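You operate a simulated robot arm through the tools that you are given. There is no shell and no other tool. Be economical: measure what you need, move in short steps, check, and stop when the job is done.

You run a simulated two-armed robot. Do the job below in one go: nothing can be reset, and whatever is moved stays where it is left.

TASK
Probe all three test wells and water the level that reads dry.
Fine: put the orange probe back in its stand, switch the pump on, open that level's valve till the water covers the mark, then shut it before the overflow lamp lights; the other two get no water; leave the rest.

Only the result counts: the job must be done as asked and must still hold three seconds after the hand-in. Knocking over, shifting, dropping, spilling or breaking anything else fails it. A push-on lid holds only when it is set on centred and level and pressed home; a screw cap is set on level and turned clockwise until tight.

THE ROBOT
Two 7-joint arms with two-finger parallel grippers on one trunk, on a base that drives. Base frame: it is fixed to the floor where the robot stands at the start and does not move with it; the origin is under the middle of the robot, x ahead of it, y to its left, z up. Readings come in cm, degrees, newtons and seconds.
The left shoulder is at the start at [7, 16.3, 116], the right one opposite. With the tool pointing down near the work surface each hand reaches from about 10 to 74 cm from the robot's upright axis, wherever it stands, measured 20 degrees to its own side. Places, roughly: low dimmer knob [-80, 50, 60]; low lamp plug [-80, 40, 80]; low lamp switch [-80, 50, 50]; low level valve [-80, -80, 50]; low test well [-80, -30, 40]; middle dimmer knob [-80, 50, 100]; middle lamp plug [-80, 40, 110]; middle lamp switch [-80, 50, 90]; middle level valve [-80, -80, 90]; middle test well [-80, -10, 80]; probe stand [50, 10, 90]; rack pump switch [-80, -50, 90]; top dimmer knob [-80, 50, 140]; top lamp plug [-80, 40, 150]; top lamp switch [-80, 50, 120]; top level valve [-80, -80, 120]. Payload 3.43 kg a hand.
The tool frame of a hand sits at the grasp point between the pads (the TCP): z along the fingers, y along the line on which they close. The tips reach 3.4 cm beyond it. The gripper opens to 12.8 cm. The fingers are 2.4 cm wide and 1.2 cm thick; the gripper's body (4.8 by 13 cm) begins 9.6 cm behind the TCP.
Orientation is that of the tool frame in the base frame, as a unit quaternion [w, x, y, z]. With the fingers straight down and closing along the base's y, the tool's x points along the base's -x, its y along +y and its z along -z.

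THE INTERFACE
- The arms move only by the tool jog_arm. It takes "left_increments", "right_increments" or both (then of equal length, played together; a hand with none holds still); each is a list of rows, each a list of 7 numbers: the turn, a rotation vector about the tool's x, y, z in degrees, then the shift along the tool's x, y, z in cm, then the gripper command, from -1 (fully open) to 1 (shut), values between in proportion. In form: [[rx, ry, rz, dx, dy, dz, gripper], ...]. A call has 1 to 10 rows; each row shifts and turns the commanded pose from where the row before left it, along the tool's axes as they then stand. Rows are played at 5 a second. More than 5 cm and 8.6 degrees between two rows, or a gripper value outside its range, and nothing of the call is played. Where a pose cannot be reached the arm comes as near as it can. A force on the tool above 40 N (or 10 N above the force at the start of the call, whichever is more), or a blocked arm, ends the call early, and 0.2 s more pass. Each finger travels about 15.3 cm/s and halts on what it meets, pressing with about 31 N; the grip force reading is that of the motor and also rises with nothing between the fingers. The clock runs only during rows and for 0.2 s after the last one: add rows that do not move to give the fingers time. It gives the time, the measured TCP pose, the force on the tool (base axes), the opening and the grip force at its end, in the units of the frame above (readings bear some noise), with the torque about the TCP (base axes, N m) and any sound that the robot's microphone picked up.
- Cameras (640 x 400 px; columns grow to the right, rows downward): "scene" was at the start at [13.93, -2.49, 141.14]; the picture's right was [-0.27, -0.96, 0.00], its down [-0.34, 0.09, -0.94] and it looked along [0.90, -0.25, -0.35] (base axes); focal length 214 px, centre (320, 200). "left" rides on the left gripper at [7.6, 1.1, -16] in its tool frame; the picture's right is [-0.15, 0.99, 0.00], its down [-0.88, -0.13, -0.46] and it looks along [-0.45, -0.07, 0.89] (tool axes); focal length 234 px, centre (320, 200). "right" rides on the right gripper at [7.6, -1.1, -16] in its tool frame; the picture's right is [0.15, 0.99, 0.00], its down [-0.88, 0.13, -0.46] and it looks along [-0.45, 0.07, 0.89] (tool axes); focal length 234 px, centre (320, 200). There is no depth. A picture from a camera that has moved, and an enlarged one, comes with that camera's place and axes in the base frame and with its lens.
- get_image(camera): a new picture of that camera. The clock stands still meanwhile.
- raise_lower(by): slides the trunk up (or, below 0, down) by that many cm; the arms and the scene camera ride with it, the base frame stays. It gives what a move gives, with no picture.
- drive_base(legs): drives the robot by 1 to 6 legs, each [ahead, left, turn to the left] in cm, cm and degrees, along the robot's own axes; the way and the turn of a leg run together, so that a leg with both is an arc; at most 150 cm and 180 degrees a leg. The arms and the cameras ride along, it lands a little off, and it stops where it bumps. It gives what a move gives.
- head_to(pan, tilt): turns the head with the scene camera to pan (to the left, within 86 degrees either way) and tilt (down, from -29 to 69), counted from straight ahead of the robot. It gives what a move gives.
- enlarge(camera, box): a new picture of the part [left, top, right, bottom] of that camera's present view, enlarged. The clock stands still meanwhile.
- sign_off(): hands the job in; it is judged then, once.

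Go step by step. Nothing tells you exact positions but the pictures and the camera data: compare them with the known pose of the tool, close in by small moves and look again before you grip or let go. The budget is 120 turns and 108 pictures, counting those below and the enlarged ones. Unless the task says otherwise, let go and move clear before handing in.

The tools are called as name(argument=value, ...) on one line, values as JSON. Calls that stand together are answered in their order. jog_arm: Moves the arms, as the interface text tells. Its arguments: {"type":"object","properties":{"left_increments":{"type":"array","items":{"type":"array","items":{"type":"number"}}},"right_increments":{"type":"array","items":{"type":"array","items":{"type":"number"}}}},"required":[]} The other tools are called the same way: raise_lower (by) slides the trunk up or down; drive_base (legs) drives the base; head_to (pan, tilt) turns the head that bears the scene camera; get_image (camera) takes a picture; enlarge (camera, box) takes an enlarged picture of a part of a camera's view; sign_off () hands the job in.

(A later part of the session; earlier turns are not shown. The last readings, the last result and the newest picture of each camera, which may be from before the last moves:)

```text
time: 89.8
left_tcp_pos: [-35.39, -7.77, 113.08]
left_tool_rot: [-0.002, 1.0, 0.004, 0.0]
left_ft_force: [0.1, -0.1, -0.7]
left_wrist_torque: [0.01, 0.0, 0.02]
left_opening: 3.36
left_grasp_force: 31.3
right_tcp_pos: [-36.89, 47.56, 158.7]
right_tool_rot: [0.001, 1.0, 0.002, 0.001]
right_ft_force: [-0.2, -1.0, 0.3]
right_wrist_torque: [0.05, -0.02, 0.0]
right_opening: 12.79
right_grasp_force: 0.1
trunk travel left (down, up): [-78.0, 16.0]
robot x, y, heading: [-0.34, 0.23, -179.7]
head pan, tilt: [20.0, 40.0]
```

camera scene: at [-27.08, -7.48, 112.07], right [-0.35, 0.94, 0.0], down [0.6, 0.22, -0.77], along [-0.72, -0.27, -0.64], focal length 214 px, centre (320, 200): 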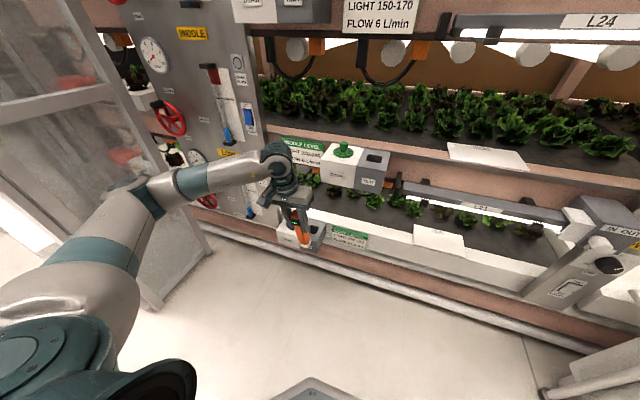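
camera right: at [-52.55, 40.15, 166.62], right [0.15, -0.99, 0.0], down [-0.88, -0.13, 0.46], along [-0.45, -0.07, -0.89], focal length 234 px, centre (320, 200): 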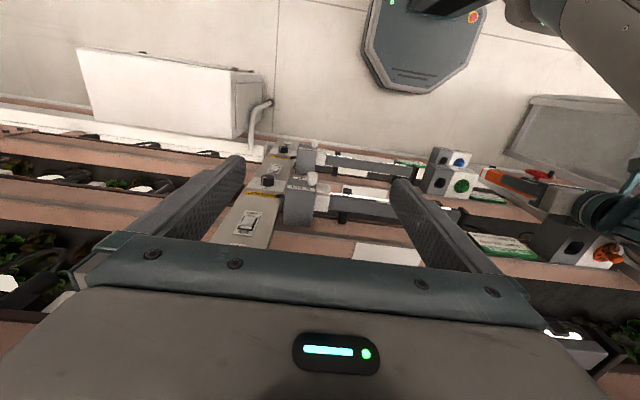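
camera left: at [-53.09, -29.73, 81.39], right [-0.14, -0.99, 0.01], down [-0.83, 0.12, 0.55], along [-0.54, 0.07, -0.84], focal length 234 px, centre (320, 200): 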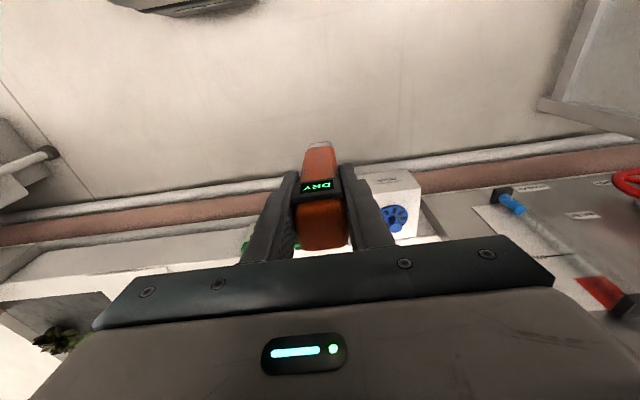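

drive_base(legs=[[0, 0, -90], [0, 0, -90.2]])

head_to(pan=5, tilt=45)

get_image(camera="scene")

get_image(camera="left")

```text
time: 97.8
left_tcp_pos: [35.36, 7.32, 113.06]
left_tool_rot: [0.001, 0.002, 1.0, -0.001]
left_ft_force: [0.5, 0.0, -1.0]
left_wrist_torque: [-0.01, 0.0, 0.0]
left_opening: 3.35
left_grasp_force: 31.0
right_tcp_pos: [36.21, -47.92, 158.58]
right_tool_rot: [-0.001, 0.003, 1.0, 0.001]
right_ft_force: [-0.8, -1.2, 0.2]
right_wrist_torque: [0.0, -0.02, 0.0]
right_opening: 12.79
right_grasp_force: 0.1
trunk travel left (down, up): [-78.0, 16.0]
robot x, y, heading: [0.05, 0.25, -0.2]
head pan, tilt: [20.0, 40.0]
```

```text
time: 98.6
left_tcp_pos: [35.17, 7.33, 113.04]
left_tool_rot: [-0.001, 0.003, 1.0, -0.001]
left_ft_force: [0.0, 0.1, -0.5]
left_wrist_torque: [-0.01, 0.0, 0.0]
left_opening: 3.35
left_grasp_force: 31.3
right_tcp_pos: [36.23, -47.88, 158.58]
right_tool_rot: [0.0, 0.004, 1.0, 0.001]
right_ft_force: [0.2, 0.4, -0.4]
right_wrist_torque: [0.03, 0.03, 0.01]
right_opening: 12.78
right_grasp_force: 0.1
trunk travel left (down, up): [-78.0, 16.0]
robot x, y, heading: [-0.22, -0.08, -0.4]
head pan, tilt: [5.0, 45.0]
```

```text
41 pictures are left
camera scene: at [13.01, 0.66, 151.35], right [0.08, -1.0, 0.0], down [-0.7, -0.06, -0.71], along [0.7, 0.06, -0.71], focal length 214 px, centre (320, 200)
```

scene: 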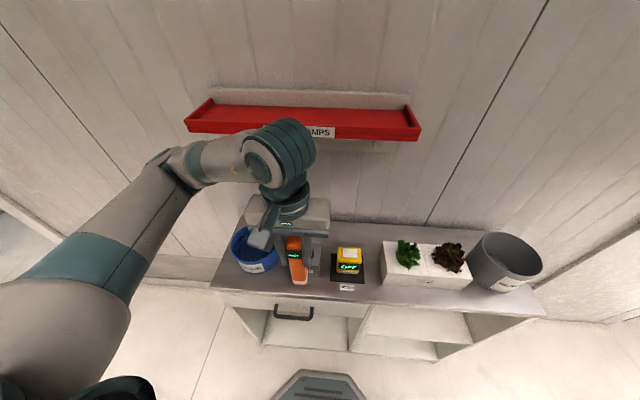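

```text
40 pictures are left
camera left: at [27.87, 8.57, 129.17], right [0.15, 0.99, 0.0], down [0.88, -0.13, 0.46], along [0.45, -0.07, -0.89], focal length 234 px, centre (320, 200)
```

left: 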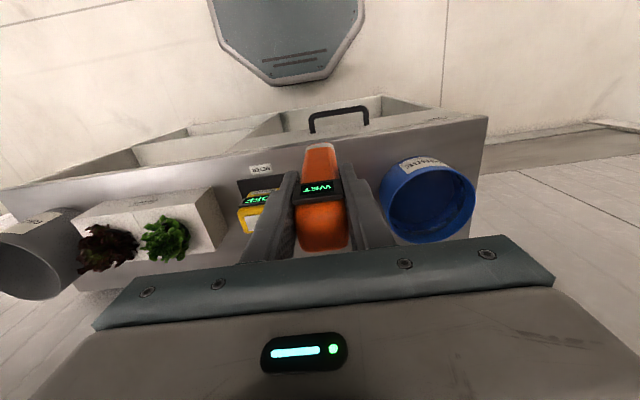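

Bench is intact. Move over the stand hole.

jog_arm(left_increments=[[0, 0, -0.4, -3, 0.1, 0, 1], [0, 0, 0, -3, 0.1, 0, 1], [0, 0, 0, -3, 0, 0, 1], [0, 0, 0, -3.1, 0, 0, 1], [0, 0, 0, 0, 0, 0, 1]])

enlarge(camera="left", box=[250, 80, 410, 200])

enlarge(camera="scene", box=[240, 180, 380, 290])

```text
time: 99.8
left_tcp_pos: [47.38, 7.41, 113.04]
left_tool_rot: [0.001, -0.002, 1.0, -0.001]
left_ft_force: [0.1, -0.6, -1.0]
left_wrist_torque: [0.0, 0.02, 0.01]
left_opening: 3.34
left_grasp_force: 30.7
right_tcp_pos: [36.3, -48.0, 158.67]
right_tool_rot: [0.0, 0.003, 1.0, 0.001]
right_ft_force: [0.0, -0.1, -0.1]
right_wrist_torque: [0.02, 0.01, -0.02]
right_opening: 12.8
right_grasp_force: 0.0
trunk travel left (down, up): [-78.0, 16.0]
robot x, y, heading: [-0.43, -0.05, -0.4]
head pan, tilt: [5.0, 45.0]
```

```text
3.33 times, centred on (330, 140) of left
camera zoom: at [39.86, 8.56, 129.13], right [0.14, 0.99, 0.0], down [0.88, -0.13, 0.46], along [0.45, -0.07, -0.89], focal length 781 px, centre (287, 400)
```

zoom: 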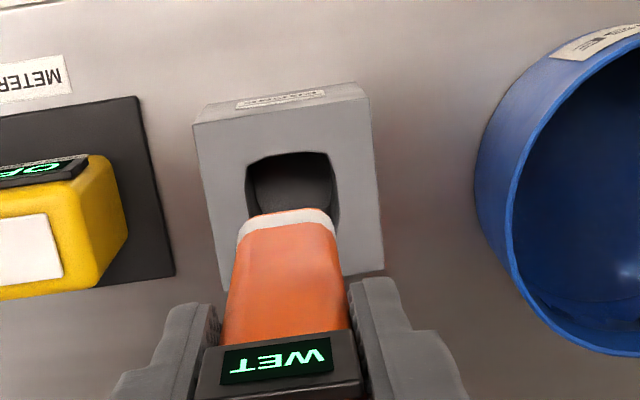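

```text
3.64 times, centred on (310, 235) of scene
camera zoom: at [12.98, 0.67, 151.35], right [0.08, -1.0, 0.0], down [-0.7, -0.06, -0.71], along [0.7, 0.06, -0.71], focal length 780 px, centre (356, 73)
```

zoom: 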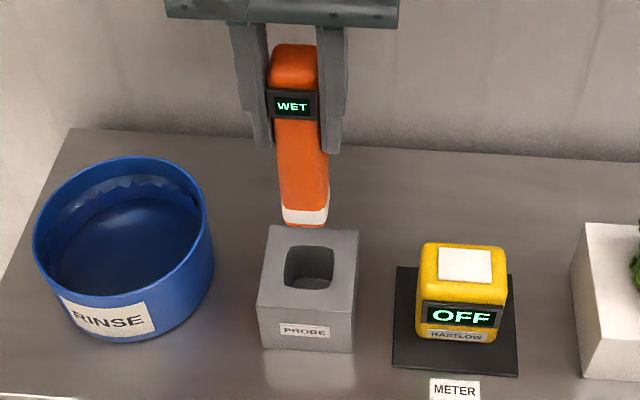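

Hole is centred under the axis within ~0.2 cm. I lower toward the hole.

jog_arm(left_increments=[[0, 0, 0, -0.1, 0.15, 2, 1], [0, 0, 0, 0, 0, 2, 1], [0, 0, 0, 0, 0, 2, 1], [0, 0, 0, 0, 0, 0, 1]])

enlarge(camera="left", box=[250, 80, 410, 200])

```text
time: 100.8
left_tcp_pos: [47.38, 7.59, 107.0]
left_tool_rot: [0.0, -0.001, 1.0, -0.001]
left_ft_force: [0.1, 0.0, -1.5]
left_wrist_torque: [0.01, 0.0, 0.01]
left_opening: 3.39
left_grasp_force: 31.2
right_tcp_pos: [36.39, -47.98, 158.58]
right_tool_rot: [0.0, 0.003, 1.0, 0.001]
right_ft_force: [-0.2, -0.3, -0.1]
right_wrist_torque: [0.0, -0.01, 0.0]
right_opening: 12.8
right_grasp_force: 0.0
trunk travel left (down, up): [-78.0, 16.0]
robot x, y, heading: [-0.38, 0.16, -0.5]
head pan, tilt: [5.0, 45.0]
```

```text
3.33 times, centred on (330, 140) of left
camera zoom: at [39.96, 8.83, 123.09], right [0.14, 0.99, 0.0], down [0.88, -0.13, 0.46], along [0.45, -0.07, -0.89], focal length 781 px, centre (287, 400)
```

zoom: 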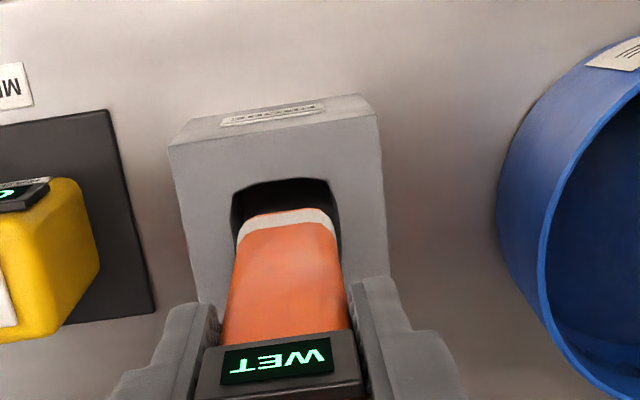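

Centred. Lower the rest slowly to the seat.

jog_arm(left_increments=[[0, 0, 0, 0, 0, 1.5, 1], [0, 0, 0, 0, 0, 1.5, 1], [0, 0, 0, 0, 0, 1.5, 1], [0, 0, 0, 0, 0, 1.2, 1], [0, 0, 0, 0, 0, 0.7, 1], [0, 0, 0, 0, 0, 0.5, 1], [0, 0, 0, 0, 0, 0, 1]])

enlarge(camera="scene", box=[240, 180, 380, 290])

```text
time: 102.4
left_tcp_pos: [47.56, 7.67, 100.08]
left_tool_rot: [0.0, -0.002, 1.0, -0.001]
left_ft_force: [-0.6, 0.5, -1.1]
left_wrist_torque: [0.0, -0.01, 0.02]
left_opening: 3.34
left_grasp_force: 31.4
right_tcp_pos: [36.45, -47.92, 158.64]
right_tool_rot: [-0.001, 0.003, 1.0, 0.001]
right_ft_force: [-0.3, -0.2, 0.2]
right_wrist_torque: [0.02, -0.02, 0.01]
right_opening: 12.79
right_grasp_force: 0.0
trunk travel left (down, up): [-78.0, 16.0]
robot x, y, heading: [-0.05, 0.01, -0.6]
head pan, tilt: [5.0, 45.0]
```

```text
3.64 times, centred on (310, 235) of scene
camera zoom: at [13.02, 0.67, 151.35], right [0.08, -1.0, 0.0], down [-0.7, -0.06, -0.71], along [0.7, 0.06, -0.71], focal length 780 px, centre (356, 73)
```

zoom: 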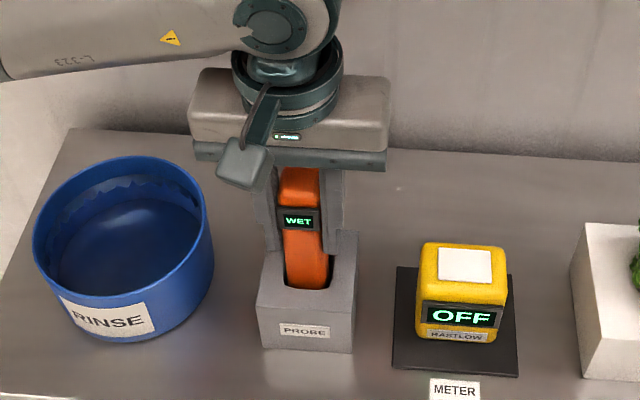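

Nearly seated (seat was at 99.75). I press to contact, then open gently.

jog_arm(left_increments=[[0, 0, 0, 0, 0, 0.2, 1], [0, 0, 0, 0, 0, 0.15, 1], [0, 0, 0, 0, 0, 0, 1]])

jog_arm(left_increments=[[0, 0, 0, 0, 0, 0, 0.4], [0, 0, 0, 0, 0, 0, 0.2], [0, 0, 0, 0, 0, 0, 0.06], [0, 0, 0, 0, 0, 0, 0.06]])

enlarge(camera="scene", box=[240, 180, 380, 290])

```text
time: 103.2
left_tcp_pos: [47.59, 7.72, 99.79]
left_tool_rot: [0.0, 0.0, 1.0, -0.001]
left_ft_force: [-0.6, -0.3, 5.6]
left_wrist_torque: [0.1, -0.07, 0.02]
left_opening: 3.36
left_grasp_force: 31.1
right_tcp_pos: [36.17, -48.05, 158.67]
right_tool_rot: [0.0, 0.003, 1.0, 0.001]
right_ft_force: [0.1, 0.0, 0.0]
right_wrist_torque: [0.0, -0.01, 0.0]
right_opening: 12.78
right_grasp_force: 0.1
trunk travel left (down, up): [-78.0, 16.0]
robot x, y, heading: [-0.31, -0.16, -0.5]
head pan, tilt: [5.0, 45.0]
```

```text
time: 104.2
left_tcp_pos: [47.49, 7.77, 99.69]
left_tool_rot: [0.0, -0.001, 1.0, 0.001]
left_ft_force: [-0.6, 0.7, -1.1]
left_wrist_torque: [0.03, -0.03, -0.01]
left_opening: 6.04
left_grasp_force: 0.0
right_tcp_pos: [36.29, -47.91, 158.67]
right_tool_rot: [-0.001, 0.003, 1.0, 0.001]
right_ft_force: [-0.6, -1.2, -0.5]
right_wrist_torque: [-0.02, -0.02, 0.0]
right_opening: 12.78
right_grasp_force: 0.0
trunk travel left (down, up): [-78.0, 16.0]
robot x, y, heading: [0.14, 0.25, -0.2]
head pan, tilt: [5.0, 45.0]
```

```text
3.64 times, centred on (310, 235) of scene
camera zoom: at [13.01, 0.67, 151.35], right [0.08, -1.0, 0.0], down [-0.7, -0.06, -0.71], along [0.7, 0.06, -0.71], focal length 780 px, centre (356, 73)
```

zoom: 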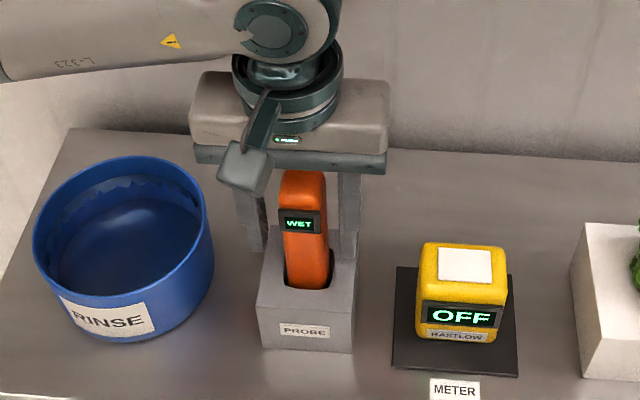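

The probe stands seated and upright in its stand. I retreat straight back.

jog_arm(left_increments=[[0, 0, 0, 3, 0, 0, 0.06], [0, 0, 0, 4, 0, 0, 0.06], [0, 0, 0, 4, 0, 0, 0.06], [0, 0, 0, 3, 0, 0, 0.06]])

enlarge(camera="scene", box=[220, 180, 400, 290])

```text
time: 105.2
left_tcp_pos: [33.57, 7.67, 99.82]
left_tool_rot: [0.001, -0.002, 1.0, -0.001]
left_ft_force: [0.0, 0.1, 0.2]
left_wrist_torque: [0.04, 0.06, 0.03]
left_opening: 6.05
left_grasp_force: 0.1
right_tcp_pos: [36.25, -47.93, 158.65]
right_tool_rot: [-0.001, 0.003, 1.0, 0.001]
right_ft_force: [-0.3, 0.1, 0.3]
right_wrist_torque: [-0.01, -0.06, 0.04]
right_opening: 12.81
right_grasp_force: 0.0
trunk travel left (down, up): [-78.0, 16.0]
robot x, y, heading: [-0.09, -0.13, -0.4]
head pan, tilt: [5.0, 45.0]
```

```text
3.56 times, centred on (310, 235) of scene
camera zoom: at [12.96, 0.63, 151.36], right [0.08, -1.0, 0.0], down [-0.7, -0.06, -0.71], along [0.7, 0.06, -0.71], focal length 763 px, centre (356, 76)
```

zoom: 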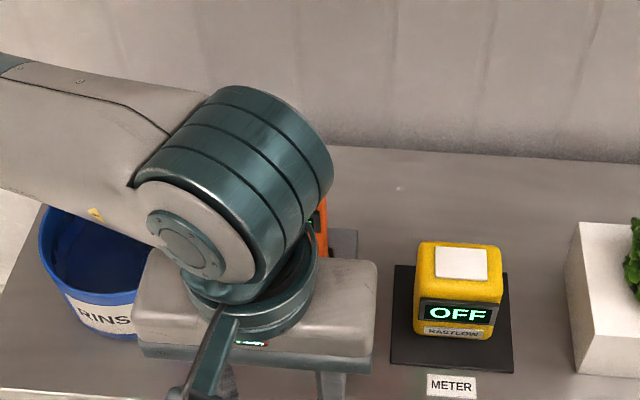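

drive_base(legs=[[-6, 0, 0], [0, 0, 90], [0, 0, 90.4], [2, 48, 0]])

raise_lower(by=-16)

head_to(pan=20, tilt=25)

get_image(camera="scene")

```text
time: 116.4
left_tcp_pos: [-40.37, -57.4, 99.7]
left_tool_rot: [-0.001, 1.0, 0.014, 0.0]
left_ft_force: [-0.6, 1.0, -0.9]
left_wrist_torque: [-0.02, 0.02, 0.01]
left_opening: 6.01
left_grasp_force: 0.1
right_tcp_pos: [-44.54, -1.87, 158.75]
right_tool_rot: [0.001, 1.0, 0.01, 0.001]
right_ft_force: [0.1, 0.3, 0.2]
right_wrist_torque: [-0.03, 0.0, -0.02]
right_opening: 12.76
right_grasp_force: 0.0
trunk travel left (down, up): [-78.0, 16.0]
robot x, y, heading: [-6.99, -49.16, -179.0]
head pan, tilt: [5.0, 45.0]
```

```text
time: 118.2
left_tcp_pos: [-40.51, -57.59, 83.67]
left_tool_rot: [-0.002, 1.0, 0.013, -0.002]
left_ft_force: [0.3, 0.6, 0.2]
left_wrist_torque: [-0.01, 0.03, 0.0]
left_opening: 6.0
left_grasp_force: 0.2
right_tcp_pos: [-44.49, -1.98, 142.64]
right_tool_rot: [0.001, 1.0, 0.01, 0.001]
right_ft_force: [-0.1, 0.1, 0.2]
right_wrist_torque: [0.01, 0.02, 0.02]
right_opening: 12.8
right_grasp_force: 0.1
trunk travel left (down, up): [-62.0, 32.0]
robot x, y, heading: [-6.85, -49.08, -179.0]
head pan, tilt: [5.0, 45.0]
```

```text
time: 119.1
left_tcp_pos: [-40.56, -57.51, 83.69]
left_tool_rot: [-0.001, 1.0, 0.014, 0.001]
left_ft_force: [-0.1, -0.1, -0.6]
left_wrist_torque: [-0.02, -0.01, 0.0]
left_opening: 6.0
left_grasp_force: 0.0
right_tcp_pos: [-44.52, -1.83, 142.72]
right_tool_rot: [0.0, 1.0, 0.01, 0.001]
right_ft_force: [0.1, -0.4, 0.1]
right_wrist_torque: [0.01, -0.02, -0.02]
right_opening: 12.82
right_grasp_force: 0.0
trunk travel left (down, up): [-62.0, 32.0]
robot x, y, heading: [-6.75, -49.07, -179.1]
head pan, tilt: [20.0, 25.0]
```

```text
33 pictures are left
camera scene: at [-20.67, -52.4, 138.4], right [-0.36, 0.93, 0.0], down [0.4, 0.15, -0.91], along [-0.85, -0.33, -0.42], focal length 214 px, centre (320, 200)
```

scene: 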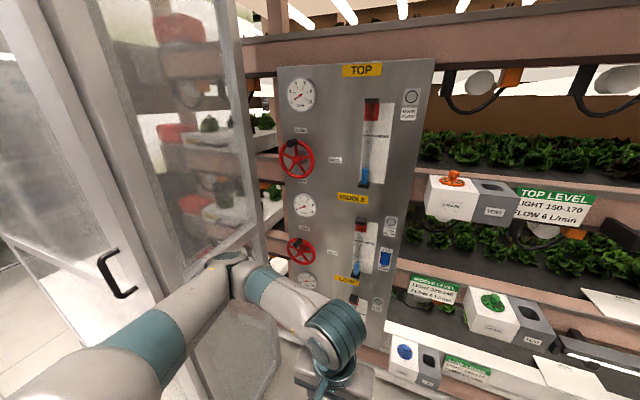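

enlarge(camera="scene", box=[270, 180, 410, 300])

```text
3.33 times, centred on (340, 240) of scene
camera zoom: at [-20.67, -52.4, 138.4], right [-0.36, 0.93, 0.0], down [0.4, 0.15, -0.91], along [-0.85, -0.33, -0.42], focal length 715 px, centre (253, 67)
```

zoom: 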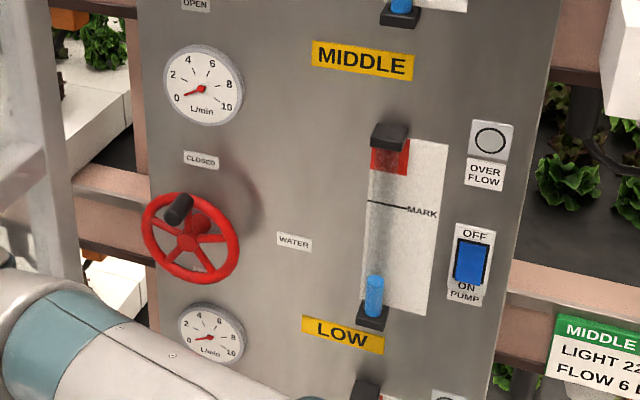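

Panel measured: pump rocker at ≈ [−84, −52.3, 88] (ON half ~z 86.3), middle wheel hub ≈ [−80.5, −83, 85.3], radius ~6, black handle at 12 o'clock. I move the hand forward and turn it to point at the panel, fingers closed.

jog_arm(left_increments=[[0, 0, -1, -4, 0, 0, 0.4], [0, 0, -0.6, -4, 0, 0, 0.7], [0, 0, 0, -4, 0, 0, 1], [0, 0, 0, -4, 0, 0, 1], [0, 0, 0, -3, 0, 0, 1]])

jog_arm(left_increments=[[0, -8.2, 0, 0, 0, 0, 1], [0, -8.2, 0, 0, 0, 0, 1], [0, -8.2, 0, 0, 0, 0, 1], [0, -8.2, 0, 0, 0, 0, 1], [0, -8.2, 0, 0, 0, 0, 1], [0, -8.2, 0, 0, 0, 0, 1], [0, -8.2, 0, 0, 0, 0, 1], [0, -8.2, 0, 0, 0, 0, 1], [0, -8.2, 0, 0, 0, 0, 1], [0, -8.2, 0, 0, 0, 0, 1]])

```text
time: 120.3
left_tcp_pos: [-59.67, -58.31, 83.76]
left_tool_rot: [-0.001, 1.0, 0.028, 0.0]
left_ft_force: [-0.1, 0.1, 0.2]
left_wrist_torque: [0.0, -0.01, 0.03]
left_opening: 0.0
left_grasp_force: 31.3
right_tcp_pos: [-44.57, -1.92, 142.65]
right_tool_rot: [0.0, 1.0, 0.01, 0.001]
right_ft_force: [0.5, -0.3, -1.1]
right_wrist_torque: [-0.03, 0.0, -0.01]
right_opening: 12.8
right_grasp_force: 0.1
trunk travel left (down, up): [-62.0, 32.0]
robot x, y, heading: [-7.18, -48.93, -178.9]
head pan, tilt: [20.0, 25.0]
```

```text
time: 122.5
left_tcp_pos: [-64.72, -55.03, 86.06]
left_tool_rot: [0.021, 0.759, 0.025, -0.651]
left_ft_force: [-0.1, 0.5, -0.3]
left_wrist_torque: [0.02, 0.01, 0.01]
left_opening: 0.0
left_grasp_force: 30.8
left hand out of reach, approached as far as the arm can: row 9, 10
right_tcp_pos: [-44.55, -1.67, 142.52]
right_tool_rot: [0.002, 1.0, 0.01, 0.001]
right_ft_force: [0.1, 0.5, -1.0]
right_wrist_torque: [-0.04, -0.02, 0.01]
right_opening: 12.8
right_grasp_force: 0.1
trunk travel left (down, up): [-62.0, 32.0]
robot x, y, heading: [-6.78, -48.88, -179.0]
head pan, tilt: [20.0, 25.0]
```

Now horizontal nearly; I straighten and approach the pump switch with the closed fingertips.

jog_arm(left_increments=[[3.7, 0, 0, 0, 0, 0, 1], [0, 0, 0, 0, 0, 3, 1], [0, -8.5, 0, 0, 0, 0, 1], [0, 0, 0, 0, -2.7, 2, 1], [0, 0, 0, 0, 0, 2, 1], [0, 0, 0, 0, 0, 0, 1]])

get_image(camera="scene")

get_image(camera="left")

```text
time: 123.9
left_tcp_pos: [-71.09, -46.53, 90.08]
left_tool_rot: [0.005, -0.704, -0.001, 0.71]
left_ft_force: [-0.3, -0.5, 0.2]
left_wrist_torque: [0.03, 0.0, 0.0]
left_opening: 0.0
left_grasp_force: 30.7
left hand out of reach, approached as far as the arm can: row 1, 2, 3
right_tcp_pos: [-44.43, -1.86, 142.7]
right_tool_rot: [0.001, 1.0, 0.009, 0.0]
right_ft_force: [0.4, 0.6, 0.0]
right_wrist_torque: [-0.07, -0.01, 0.02]
right_opening: 12.8
right_grasp_force: 0.1
trunk travel left (down, up): [-62.0, 32.0]
robot x, y, heading: [-6.98, -49.0, -178.8]
head pan, tilt: [20.0, 25.0]
```

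```text
31 pictures are left
camera scene: at [-20.63, -52.34, 138.42], right [-0.36, 0.93, 0.0], down [0.39, 0.15, -0.91], along [-0.85, -0.33, -0.42], focal length 214 px, centre (320, 200)
```

scene: 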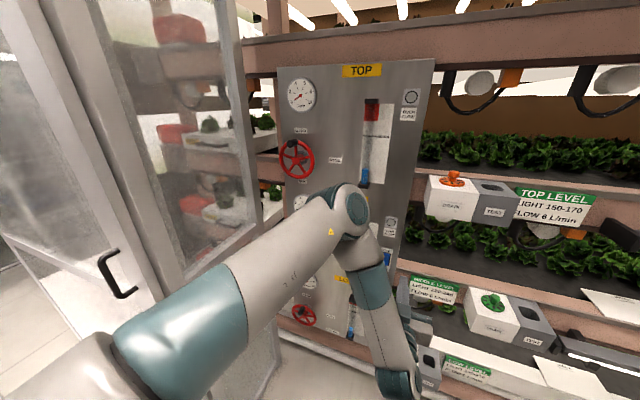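

```text
30 pictures are left
camera left: at [-55.3, -47.6, 82.44], right [-0.01, -0.99, 0.14], down [0.47, 0.12, 0.88], along [-0.89, 0.07, 0.46], focal length 234 px, centre (320, 200)
```

left: 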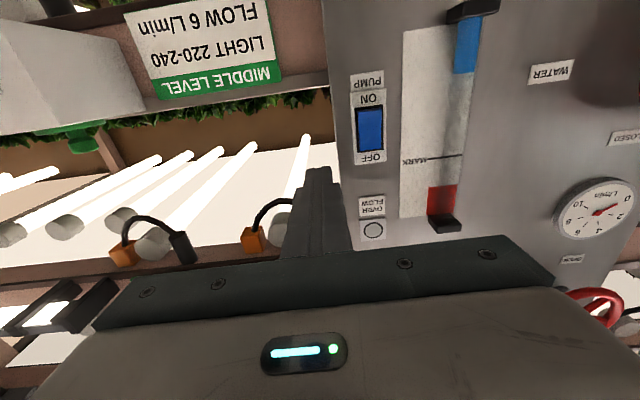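

The arm re-postured with the elbow high, but the hand points at the panel. The ON half is at ≈ [−83.5, −52.5, 87]. I shift to line up.

jog_arm(left_increments=[[0, 0, 0, 1, 3, 0, 1], [0, 0, 0, 2.2, 3, 0, 1], [0, 0, 0, 0, 0, 3, 1], [0, 0, 0, 0, 0, 0, 1]])

get_image(camera="left")

```text
time: 124.9
left_tcp_pos: [-72.15, -47.48, 90.99]
left_tool_rot: [0.005, -0.705, -0.003, 0.709]
left_ft_force: [-0.2, -0.1, -0.3]
left_wrist_torque: [0.01, 0.02, -0.01]
left_opening: 0.0
left_grasp_force: 31.0
left hand out of reach, approached as far as the arm can: row 1, 2, 3
right_tcp_pos: [-44.51, -1.95, 142.73]
right_tool_rot: [0.001, 1.0, 0.009, 0.001]
right_ft_force: [0.1, 0.6, 0.4]
right_wrist_torque: [0.03, 0.03, 0.0]
right_opening: 12.82
right_grasp_force: 0.0
trunk travel left (down, up): [-62.0, 32.0]
robot x, y, heading: [-6.76, -48.87, -178.8]
head pan, tilt: [20.0, 25.0]
```

```text
29 pictures are left
camera left: at [-56.11, -48.51, 83.43], right [0.0, -0.99, 0.14], down [0.46, 0.12, 0.88], along [-0.89, 0.06, 0.46], focal length 234 px, centre (320, 200)
```

left: 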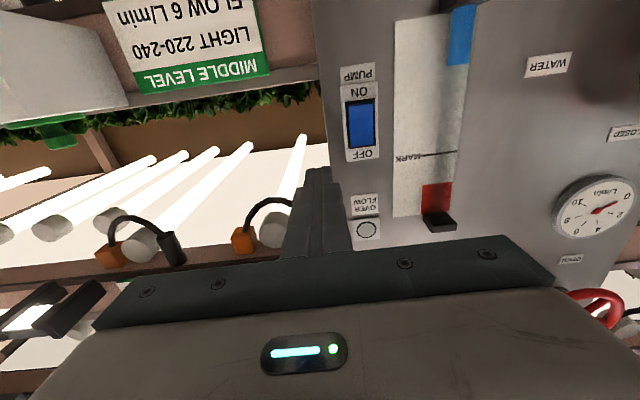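

The arm is at its limits in this posture (hand too low relative to the shoulder). I back off a bit, raise the hand relative to the shoulder, then lower the trunk instead.

drive_base(legs=[[-10, 0, 0]])

jog_arm(left_increments=[[0, 0, 0, -3, 0, 1, 1], [0, 0, 0, -3, 0, 1, 1], [0, 0, 0, -3, 0, 1, 1], [0, 0, 0, -3, 0, 1, 1], [0, 0, 0, -3, 0, 1, 1], [0, 0, 0, -3, 0, 1, 1], [0, 0, 0, 0, 0, 0, 1], [0, 0, 0, 0, 0, 0, 1]])

get_image(camera="scene")

```text
time: 126.0
left_tcp_pos: [-62.35, -47.27, 90.89]
left_tool_rot: [0.005, -0.705, -0.003, 0.709]
left_ft_force: [-1.5, -0.2, 0.9]
left_wrist_torque: [-0.02, 0.01, 0.01]
left_opening: 0.0
left_grasp_force: 30.9
right_tcp_pos: [-34.62, -1.75, 142.67]
right_tool_rot: [0.0, 1.0, 0.009, 0.001]
right_ft_force: [0.3, 0.7, -0.7]
right_wrist_torque: [-0.01, 0.02, -0.01]
right_opening: 12.82
right_grasp_force: 0.1
trunk travel left (down, up): [-62.0, 32.0]
robot x, y, heading: [2.55, -49.08, -178.8]
head pan, tilt: [20.0, 25.0]
```

```text
time: 127.8
left_tcp_pos: [-68.09, -47.51, 109.05]
left_tool_rot: [0.004, -0.705, -0.004, 0.709]
left_ft_force: [0.1, 0.7, 1.1]
left_wrist_torque: [-0.01, 0.0, 0.04]
left_opening: 0.01
left_grasp_force: 31.3
right_tcp_pos: [-34.67, -1.81, 142.62]
right_tool_rot: [0.001, 1.0, 0.01, 0.0]
right_ft_force: [0.7, 0.4, -0.5]
right_wrist_torque: [0.02, 0.03, -0.02]
right_opening: 12.77
right_grasp_force: 0.1
trunk travel left (down, up): [-62.0, 32.0]
robot x, y, heading: [2.94, -48.74, -179.1]
head pan, tilt: [20.0, 25.0]
```

```text
28 pictures are left
camera scene: at [-10.75, -52.22, 138.41], right [-0.36, 0.93, 0.0], down [0.39, 0.15, -0.91], along [-0.85, -0.33, -0.42], focal length 214 px, centre (320, 200)
```

scene: 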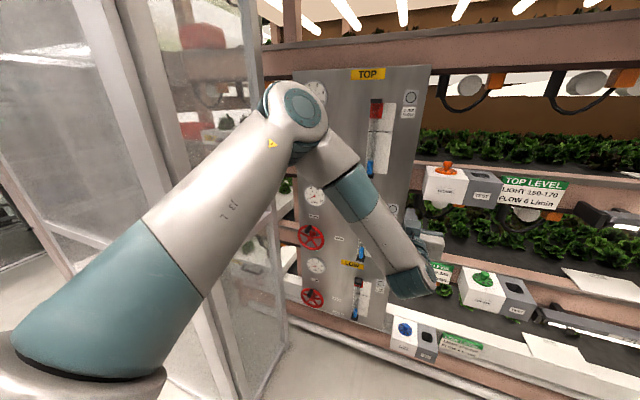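

That worked. Now shift left 5 cm and lower the trunk 22 cm.

jog_arm(left_increments=[[0, 0, 0, 0, 2.5, 0, 1], [0, 0, 0, 0, 2.5, 0, 1], [0, 0, 0, 0, 0, 0, 1]])

raise_lower(by=-22)

get_image(camera="left")

get_image(camera="scene")

```text
time: 128.6
left_tcp_pos: [-68.18, -52.39, 108.92]
left_tool_rot: [0.004, -0.705, -0.004, 0.709]
left_ft_force: [-0.2, 0.4, -0.6]
left_wrist_torque: [-0.01, 0.01, -0.01]
left_opening: 0.03
left_grasp_force: 31.1
right_tcp_pos: [-34.72, -1.52, 142.58]
right_tool_rot: [0.002, 1.0, 0.01, 0.001]
right_ft_force: [-0.1, 1.3, -0.6]
right_wrist_torque: [-0.01, -0.01, 0.04]
right_opening: 12.79
right_grasp_force: 0.1
trunk travel left (down, up): [-62.0, 32.0]
robot x, y, heading: [3.03, -48.77, -179.0]
head pan, tilt: [20.0, 25.0]
```

```text
time: 130.9
left_tcp_pos: [-68.11, -52.42, 86.87]
left_tool_rot: [0.004, -0.705, -0.004, 0.709]
left_ft_force: [0.8, -0.3, -0.7]
left_wrist_torque: [0.0, -0.03, -0.03]
left_opening: 0.0
left_grasp_force: 31.4
right_tcp_pos: [-34.62, -1.76, 120.75]
right_tool_rot: [0.002, 1.0, 0.01, 0.001]
right_ft_force: [-0.3, 0.3, 0.0]
right_wrist_torque: [0.0, 0.03, -0.01]
right_opening: 12.82
right_grasp_force: 0.1
trunk travel left (down, up): [-40.0, 54.0]
robot x, y, heading: [3.22, -48.57, -178.7]
head pan, tilt: [20.0, 25.0]
```

```text
27 pictures are left
camera left: at [-52.05, -53.44, 79.43], right [0.0, -0.99, 0.14], down [0.46, 0.12, 0.88], along [-0.89, 0.06, 0.46], focal length 234 px, centre (320, 200)
```

left: 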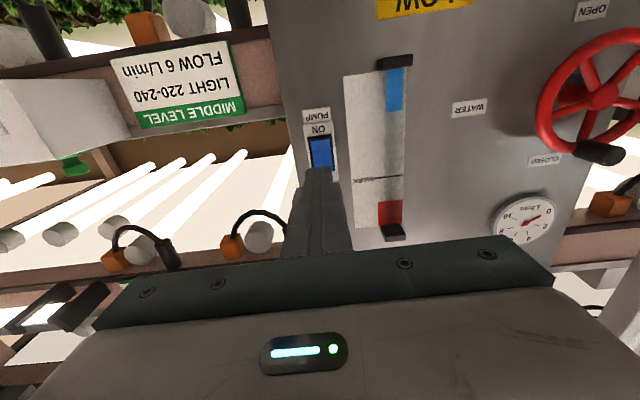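

```text
26 pictures are left
camera scene: at [-10.74, -52.22, 116.42], right [-0.36, 0.93, 0.0], down [0.39, 0.15, -0.91], along [-0.85, -0.33, -0.42], focal length 214 px, centre (320, 200)
```

scene: 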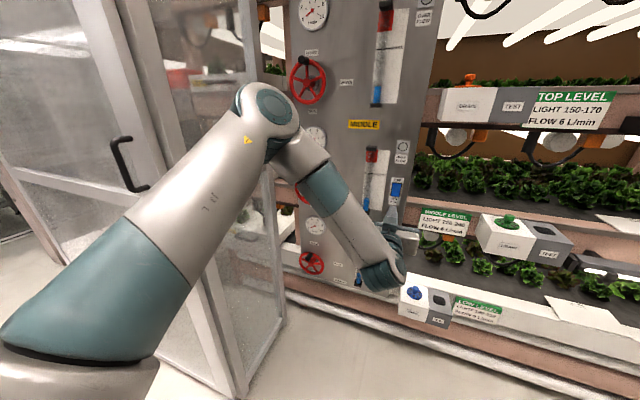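

Tip is lined up with the ON half. I advance to press it.

jog_arm(left_increments=[[0, 0, 0, 0, 0, 3, 1], [0, 0, 0, 0, 0, 3, 1], [0, 0, 0, 0, 0, 3, 1], [0, 0, 0, 0, 0, 1, 1], [0, 0, 0, 0, 0, 0, 1]])

enlarge(camera="left", box=[240, 80, 420, 200])

```text
time: 132.1
left_tcp_pos: [-78.15, -52.37, 87.14]
left_tool_rot: [0.005, -0.705, -0.004, 0.709]
left_ft_force: [-0.1, -1.1, -0.7]
left_wrist_torque: [0.02, 0.01, 0.0]
left_opening: 0.01
left_grasp_force: 30.9
right_tcp_pos: [-34.78, -1.8, 120.61]
right_tool_rot: [0.001, 1.0, 0.009, 0.0]
right_ft_force: [0.3, -1.1, 0.9]
right_wrist_torque: [0.03, 0.01, -0.03]
right_opening: 12.8
right_grasp_force: 0.1
trunk travel left (down, up): [-40.0, 54.0]
robot x, y, heading: [2.97, -48.68, -178.9]
head pan, tilt: [20.0, 25.0]
```

```text
3.33 times, centred on (330, 140) of left
camera zoom: at [-62.07, -53.33, 79.55], right [0.0, -0.99, 0.14], down [0.46, 0.12, 0.88], along [-0.89, 0.06, 0.46], focal length 781 px, centre (287, 400)
```

zoom: 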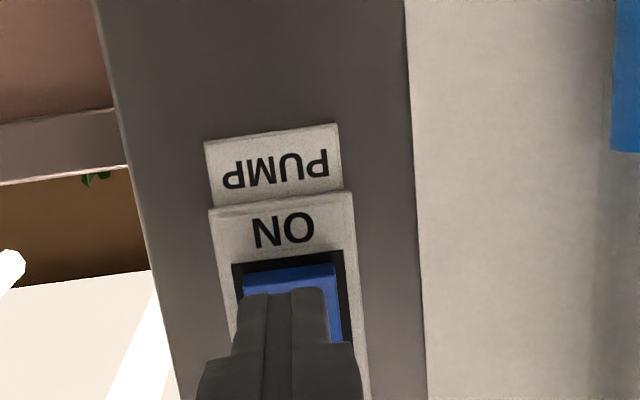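

jog_arm(left_increments=[[0, 0, 0, 0, 0, 0.7, 1], [0, 0, 0, 0, 0, 0.7, 1], [0, 0, 0, 0, 0, 0.5, 1], [0, 0, 0, 0, 0, 0, 1]])

enlarge(camera="left", box=[240, 80, 420, 200])

```text
time: 133.2
left_tcp_pos: [-79.63, -52.42, 86.9]
left_tool_rot: [0.004, -0.706, -0.003, 0.708]
left_ft_force: [16.6, -2.3, 2.6]
left_wrist_torque: [-0.02, 0.26, 0.09]
left_opening: 0.0
left_grasp_force: 30.6
right_tcp_pos: [-34.28, -1.9, 120.7]
right_tool_rot: [0.001, 1.0, 0.01, 0.0]
right_ft_force: [-0.6, 0.7, 0.1]
right_wrist_torque: [0.02, -0.01, -0.02]
right_opening: 12.82
right_grasp_force: 0.1
trunk travel left (down, up): [-40.0, 54.0]
robot x, y, heading: [3.21, -48.9, -178.9]
head pan, tilt: [20.0, 25.0]
stopped in row 4 (left hand): the force on the tool passed its limit at 41 N (the readings are from after the stop); the commanded pose is now the measured one
```

```text
3.33 times, centred on (330, 140) of left
camera zoom: at [-63.51, -53.45, 79.54], right [0.0, -0.99, 0.14], down [0.46, 0.12, 0.88], along [-0.89, 0.06, 0.45], focal length 781 px, centre (287, 400)
```

zoom: 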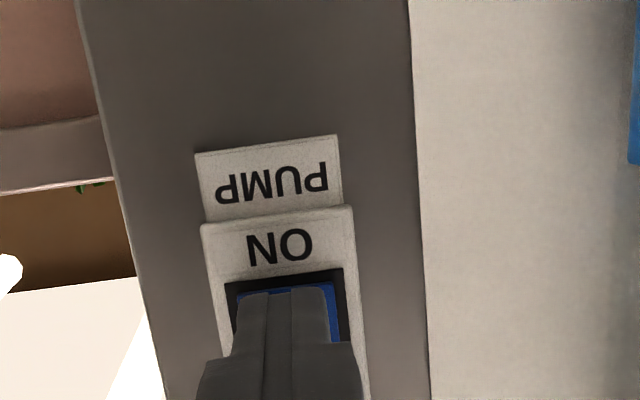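

Pressed to 41 N. I back off and inspect the rocker.

jog_arm(left_increments=[[0, 0, 0, 0, 0, -3, 1], [0, 0, 0, 0, 0, -3, 1], [0, 0, 0, -3, 0, -2, 1], [0, 0, 0, 0, 0, 0, 1]])

enlarge(camera="left", box=[250, 80, 410, 200])

enlarge(camera="scene", box=[290, 110, 450, 230])

```text
time: 134.2
left_tcp_pos: [-71.99, -52.54, 89.8]
left_tool_rot: [-0.005, 0.707, 0.004, -0.707]
left_ft_force: [0.2, 0.4, -0.4]
left_wrist_torque: [-0.01, 0.04, -0.01]
left_opening: 0.01
left_grasp_force: 30.9
right_tcp_pos: [-34.72, -1.66, 120.6]
right_tool_rot: [0.002, 1.0, 0.01, 0.001]
right_ft_force: [-0.5, 0.8, 1.1]
right_wrist_torque: [0.0, 0.02, -0.02]
right_opening: 12.8
right_grasp_force: 0.1
trunk travel left (down, up): [-40.0, 54.0]
robot x, y, heading: [3.11, -48.2, -178.6]
head pan, tilt: [20.0, 25.0]
```

```text
3.33 times, centred on (330, 140) of left
camera zoom: at [-55.91, -53.49, 82.28], right [0.0, -0.99, 0.14], down [0.46, 0.12, 0.88], along [-0.89, 0.06, 0.45], focal length 781 px, centre (287, 400)
```

zoom: 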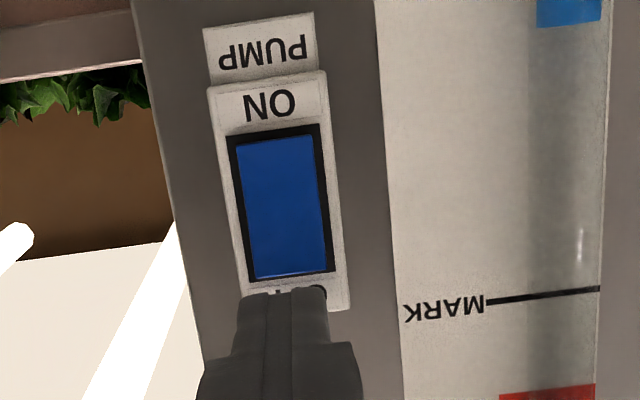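

```text
3.33 times, centred on (370, 170) of scene
camera zoom: at [-10.74, -52.21, 116.4], right [-0.36, 0.93, 0.0], down [0.39, 0.15, -0.91], along [-0.84, -0.33, -0.42], focal length 715 px, centre (153, 300)
```

zoom: 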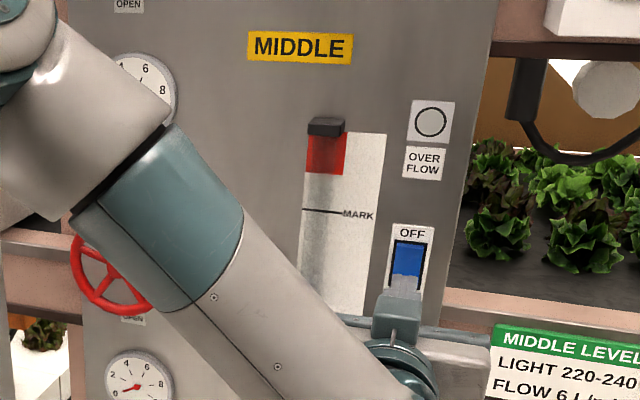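

Looks pressed (will confirm by flow). Next the middle wheel: handle ≈ [−78, −83, 91]. I back off, open the fingers, and shift left.

jog_arm(left_increments=[[0, 0, 0, -1, 0, -4, 0.5], [0, 0, 0, 0, 3.5, 0, 0.2], [0, 0, 0, 0, 3.5, 0, 0.2], [0, 0, 0, 0, 3.5, 0, 0.2], [0, 0, 0, 0, 3.5, 0, 0.2], [0, 0, 0, 0, 0, 0, 0.2]])

drive_base(legs=[[0, 16, 0]])

get_image(camera="left")

get_image(camera="scene")

```text
time: 135.6
left_tcp_pos: [-66.75, -62.02, 93.14]
left_tool_rot: [0.003, 0.712, 0.01, -0.702]
left_ft_force: [0.3, -0.5, -0.4]
left_wrist_torque: [0.0, 0.02, -0.03]
left_opening: 5.12
left_grasp_force: 0.1
left hand out of reach, approached as far as the arm can: row 3, 4, 5
right_tcp_pos: [-34.72, -1.79, 120.67]
right_tool_rot: [0.001, 1.0, 0.01, 0.001]
right_ft_force: [0.0, 0.1, -0.4]
right_wrist_torque: [0.02, 0.01, -0.01]
right_opening: 12.8
right_grasp_force: 0.2
trunk travel left (down, up): [-40.0, 54.0]
robot x, y, heading: [3.03, -48.85, -178.8]
head pan, tilt: [20.0, 25.0]
```

```text
time: 137.1
left_tcp_pos: [-66.34, -78.08, 93.31]
left_tool_rot: [0.003, 0.711, 0.012, -0.703]
left_ft_force: [-0.4, -0.2, 0.2]
left_wrist_torque: [0.01, 0.0, 0.0]
left_opening: 5.12
left_grasp_force: 0.1
right_tcp_pos: [-34.25, -17.74, 120.75]
right_tool_rot: [0.0, 1.0, 0.01, 0.001]
right_ft_force: [0.0, 0.1, -0.5]
right_wrist_torque: [0.06, -0.01, -0.02]
right_opening: 12.81
right_grasp_force: 0.0
trunk travel left (down, up): [-40.0, 54.0]
robot x, y, heading: [3.24, -64.89, -178.9]
head pan, tilt: [20.0, 25.0]
```

```text
21 pictures are left
camera left: at [-50.19, -78.77, 86.02], right [0.02, -0.99, 0.14], down [0.44, 0.13, 0.89], along [-0.9, 0.05, 0.44], focal length 234 px, centre (320, 200)
```

left: 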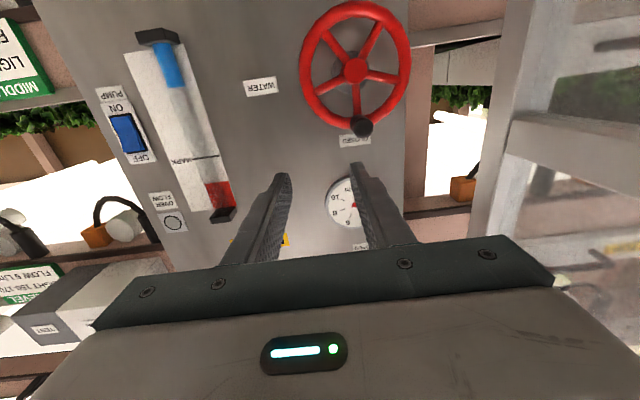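

```text
20 pictures are left
camera scene: at [-10.34, -68.26, 116.41], right [-0.36, 0.93, 0.0], down [0.39, 0.15, -0.91], along [-0.85, -0.33, -0.42], focal length 214 px, centre (320, 200)
```

scene: 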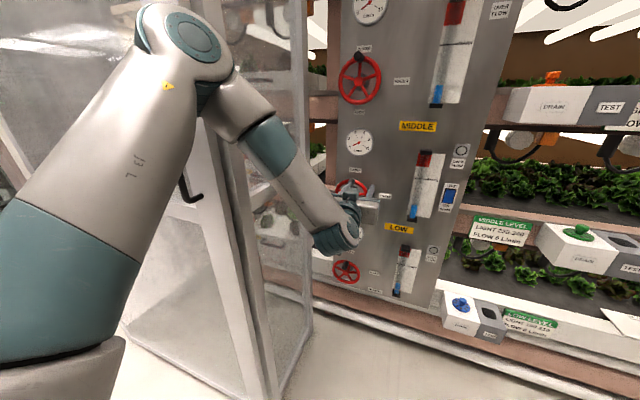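

The left camera sees wheel, handle, tube and switch. Handle ≈ [−78, −83.1, 90.8]. I drive 5 cm left and extend to just in front of the handle.

drive_base(legs=[[0, 5, 0]])

jog_arm(left_increments=[[0, 0, 0, 1.2, 0, 2, 0.2], [0, 0, 0, 1.2, 0, 2, 0.2], [0, 0, 0, 0, 0, 0, 0.2]])

get_image(camera="left")

```text
time: 138.0
left_tcp_pos: [-65.86, -83.46, 93.69]
left_tool_rot: [0.002, 0.709, 0.012, -0.705]
left_ft_force: [0.2, -0.4, 1.1]
left_wrist_torque: [0.01, -0.02, 0.01]
left_opening: 5.12
left_grasp_force: 0.1
right_tcp_pos: [-33.64, -23.17, 121.02]
right_tool_rot: [-0.001, 1.0, 0.011, -0.002]
right_ft_force: [0.0, -0.8, -1.0]
right_wrist_torque: [-0.03, 0.0, 0.0]
right_opening: 12.79
right_grasp_force: 0.0
trunk travel left (down, up): [-40.0, 54.0]
robot x, y, heading: [3.28, -69.67, -179.0]
head pan, tilt: [20.0, 25.0]
```

```text
time: 139.0
left_tcp_pos: [-68.67, -83.51, 93.81]
left_tool_rot: [-0.011, -0.702, -0.022, 0.712]
left_ft_force: [0.3, -0.6, 0.2]
left_wrist_torque: [0.02, 0.04, 0.01]
left_opening: 5.13
left_grasp_force: 0.0
left hand out of reach, approached as far as the arm can: row 1, 2
right_tcp_pos: [-33.15, -23.39, 121.0]
right_tool_rot: [0.0, 1.0, 0.017, -0.006]
right_ft_force: [0.1, 0.3, 0.3]
right_wrist_torque: [-0.04, -0.06, 0.0]
right_opening: 12.81
right_grasp_force: 0.0
trunk travel left (down, up): [-40.0, 54.0]
robot x, y, heading: [3.92, -69.89, -177.5]
head pan, tilt: [20.0, 25.0]
stopped in row 3 (left hand): the arm was blocked; the commanded pose is now the measured one
```

```text
19 pictures are left
camera left: at [-52.7, -83.79, 86.12], right [0.05, -0.99, 0.13], down [0.46, 0.14, 0.88], along [-0.89, 0.02, 0.46], focal length 234 px, centre (320, 200)
```

left: 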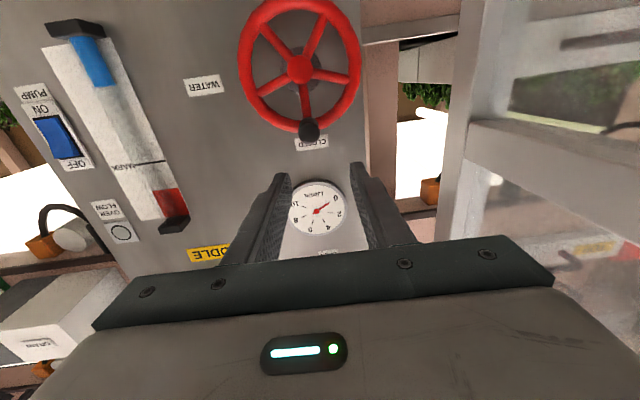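

The elbow touched the glass door on the left (robot nudged ~1.5°). I move right and back at once, and will instead grip the handle from above with the tool pointing down, elbow away from the door.

drive_base(legs=[[0, -22, 0], [-8, 0, 0]])

jog_arm(left_increments=[[0, 8.2, 0, 0, 0, 0, 0.2], [0, 8.2, 0, 0, 0, 0, 0.2], [0, 8.2, 0, 0, 0, 0, 0.2], [0, 8.2, 0, 0, 0, 0, 0.2], [0, 8.2, 0, 0, 0, 0, 0.2], [0, 8.2, 0, 0, 0, 0, 0.2], [0, 8.2, 0, 0, 0, 0, 0.2], [0, 8.2, 0, 0, 0, 0, 0.2], [0, 4, 0, 0, 0, 0, 0.2], [0, 0, 0, 0, 0, 0, 0.2]])

get_image(camera="scene")

```text
time: 141.4
left_tcp_pos: [-65.34, -60.05, 92.55]
left_tool_rot: [0.007, 0.708, 0.016, -0.706]
left_ft_force: [0.8, 0.2, -0.4]
left_wrist_torque: [0.0, 0.05, 0.03]
left_opening: 5.12
left_grasp_force: 0.1
right_tcp_pos: [-29.18, -0.62, 120.79]
right_tool_rot: [0.001, 1.0, 0.011, -0.001]
right_ft_force: [-0.4, -1.5, 0.5]
right_wrist_torque: [-0.02, -0.08, 0.01]
right_opening: 12.8
right_grasp_force: 0.2
trunk travel left (down, up): [-40.0, 54.0]
robot x, y, heading: [8.25, -47.29, -178.7]
head pan, tilt: [20.0, 25.0]
stopped in leg 2: the robot was blocked; the commanded pose is now the measured one
```

```text
time: 143.6
left_tcp_pos: [-65.04, -60.11, 92.76]
left_tool_rot: [-0.004, 0.985, 0.017, -0.174]
left_ft_force: [0.5, 0.6, 0.5]
left_wrist_torque: [-0.06, 0.0, 0.01]
left_opening: 5.13
left_grasp_force: 0.1
right_tcp_pos: [-29.06, -0.6, 120.92]
right_tool_rot: [0.0, 1.0, 0.01, -0.002]
right_ft_force: [0.0, 0.7, 0.5]
right_wrist_torque: [-0.03, 0.01, 0.0]
right_opening: 12.83
right_grasp_force: 0.1
trunk travel left (down, up): [-40.0, 54.0]
robot x, y, heading: [8.46, -47.33, -178.6]
head pan, tilt: [20.0, 25.0]
```

```text
18 pictures are left
camera scene: at [-5.18, -51.08, 116.41], right [-0.36, 0.93, 0.0], down [0.39, 0.15, -0.91], along [-0.84, -0.33, -0.42], focal length 214 px, centre (320, 200)
```

scene: 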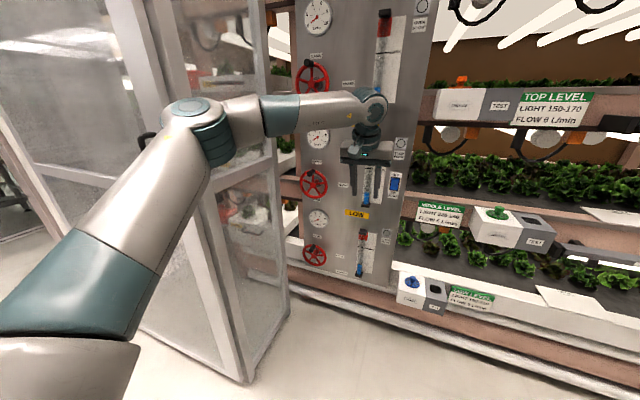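

Arm is back to a natural tool-down posture (20° tilt). I drive off the obstacle behind, raise the trunk, and rearrange the hand height.

drive_base(legs=[[3, 0, 0]])

raise_lower(by=30)

jog_arm(left_increments=[[0, 0, 0, 3.56, 0, 2.96, 0.2], [0, 0, 0, 3.56, 0, 2.96, 0.2], [0, 0, 0, 3.56, 0, 2.96, 0.2], [0, 0, 0, 3.56, 0, 2.96, 0.2], [0, 0, 0, 3.56, 0, 2.96, 0.2], [0, 0, 0, 3.56, 0, 2.96, 0.2], [0, 0, 0, 0, 0, 0, 0.2]])

drive_base(legs=[[16, 0, -1.3]])

```text
time: 144.4
left_tcp_pos: [-68.18, -60.23, 92.76]
left_tool_rot: [-0.003, 0.984, 0.017, -0.175]
left_ft_force: [-0.5, 1.3, -0.4]
left_wrist_torque: [-0.02, 0.0, 0.0]
left_opening: 5.1
left_grasp_force: 0.1
right_tcp_pos: [-32.01, -0.66, 120.89]
right_tool_rot: [0.0, 1.0, 0.01, -0.002]
right_ft_force: [-0.6, -0.4, 0.2]
right_wrist_torque: [-0.01, -0.07, 0.0]
right_opening: 12.79
right_grasp_force: 0.1
trunk travel left (down, up): [-40.0, 54.0]
robot x, y, heading: [5.64, -47.78, -178.5]
head pan, tilt: [20.0, 25.0]
```

```text
time: 147.4
left_tcp_pos: [-68.23, -60.08, 122.75]
left_tool_rot: [-0.004, 0.984, 0.017, -0.175]
left_ft_force: [0.1, -0.1, -0.1]
left_wrist_torque: [-0.01, -0.02, -0.06]
left_opening: 5.14
left_grasp_force: 0.0
right_tcp_pos: [-32.02, -0.77, 150.82]
right_tool_rot: [0.0, 1.0, 0.01, -0.001]
right_ft_force: [0.2, 0.2, 1.5]
right_wrist_torque: [0.01, 0.03, 0.0]
right_opening: 12.8
right_grasp_force: 0.1
trunk travel left (down, up): [-70.0, 24.0]
robot x, y, heading: [5.58, -47.67, -178.8]
head pan, tilt: [20.0, 25.0]
```

```text
time: 149.0
left_tcp_pos: [-54.16, -59.43, 98.7]
left_tool_rot: [-0.004, 0.984, 0.017, -0.177]
left_ft_force: [-0.5, -0.1, 0.3]
left_wrist_torque: [-0.01, 0.0, -0.01]
left_opening: 5.11
left_grasp_force: 0.1
right_tcp_pos: [-31.92, -0.63, 150.89]
right_tool_rot: [0.001, 1.0, 0.011, -0.002]
right_ft_force: [0.5, 0.2, 0.7]
right_wrist_torque: [0.01, -0.03, -0.03]
right_opening: 12.8
right_grasp_force: 0.0
trunk travel left (down, up): [-70.0, 24.0]
robot x, y, heading: [5.26, -47.41, -178.7]
head pan, tilt: [20.0, 25.0]
```

```text
time: 150.4
left_tcp_pos: [-70.34, -58.06, 98.77]
left_tool_rot: [-0.006, 0.984, 0.004, -0.177]
left_ft_force: [-0.5, -0.2, -0.3]
left_wrist_torque: [0.01, 0.01, -0.01]
left_opening: 5.14
left_grasp_force: 0.2
right_tcp_pos: [-46.51, -0.0, 150.91]
right_tool_rot: [0.0, 1.0, -0.003, -0.003]
right_ft_force: [0.6, -0.3, 0.5]
right_wrist_torque: [0.01, 0.05, 0.0]
right_opening: 12.79
right_grasp_force: 0.1
trunk travel left (down, up): [-70.0, 24.0]
robot x, y, heading: [-10.44, -47.99, 179.8]
head pan, tilt: [20.0, 25.0]
```

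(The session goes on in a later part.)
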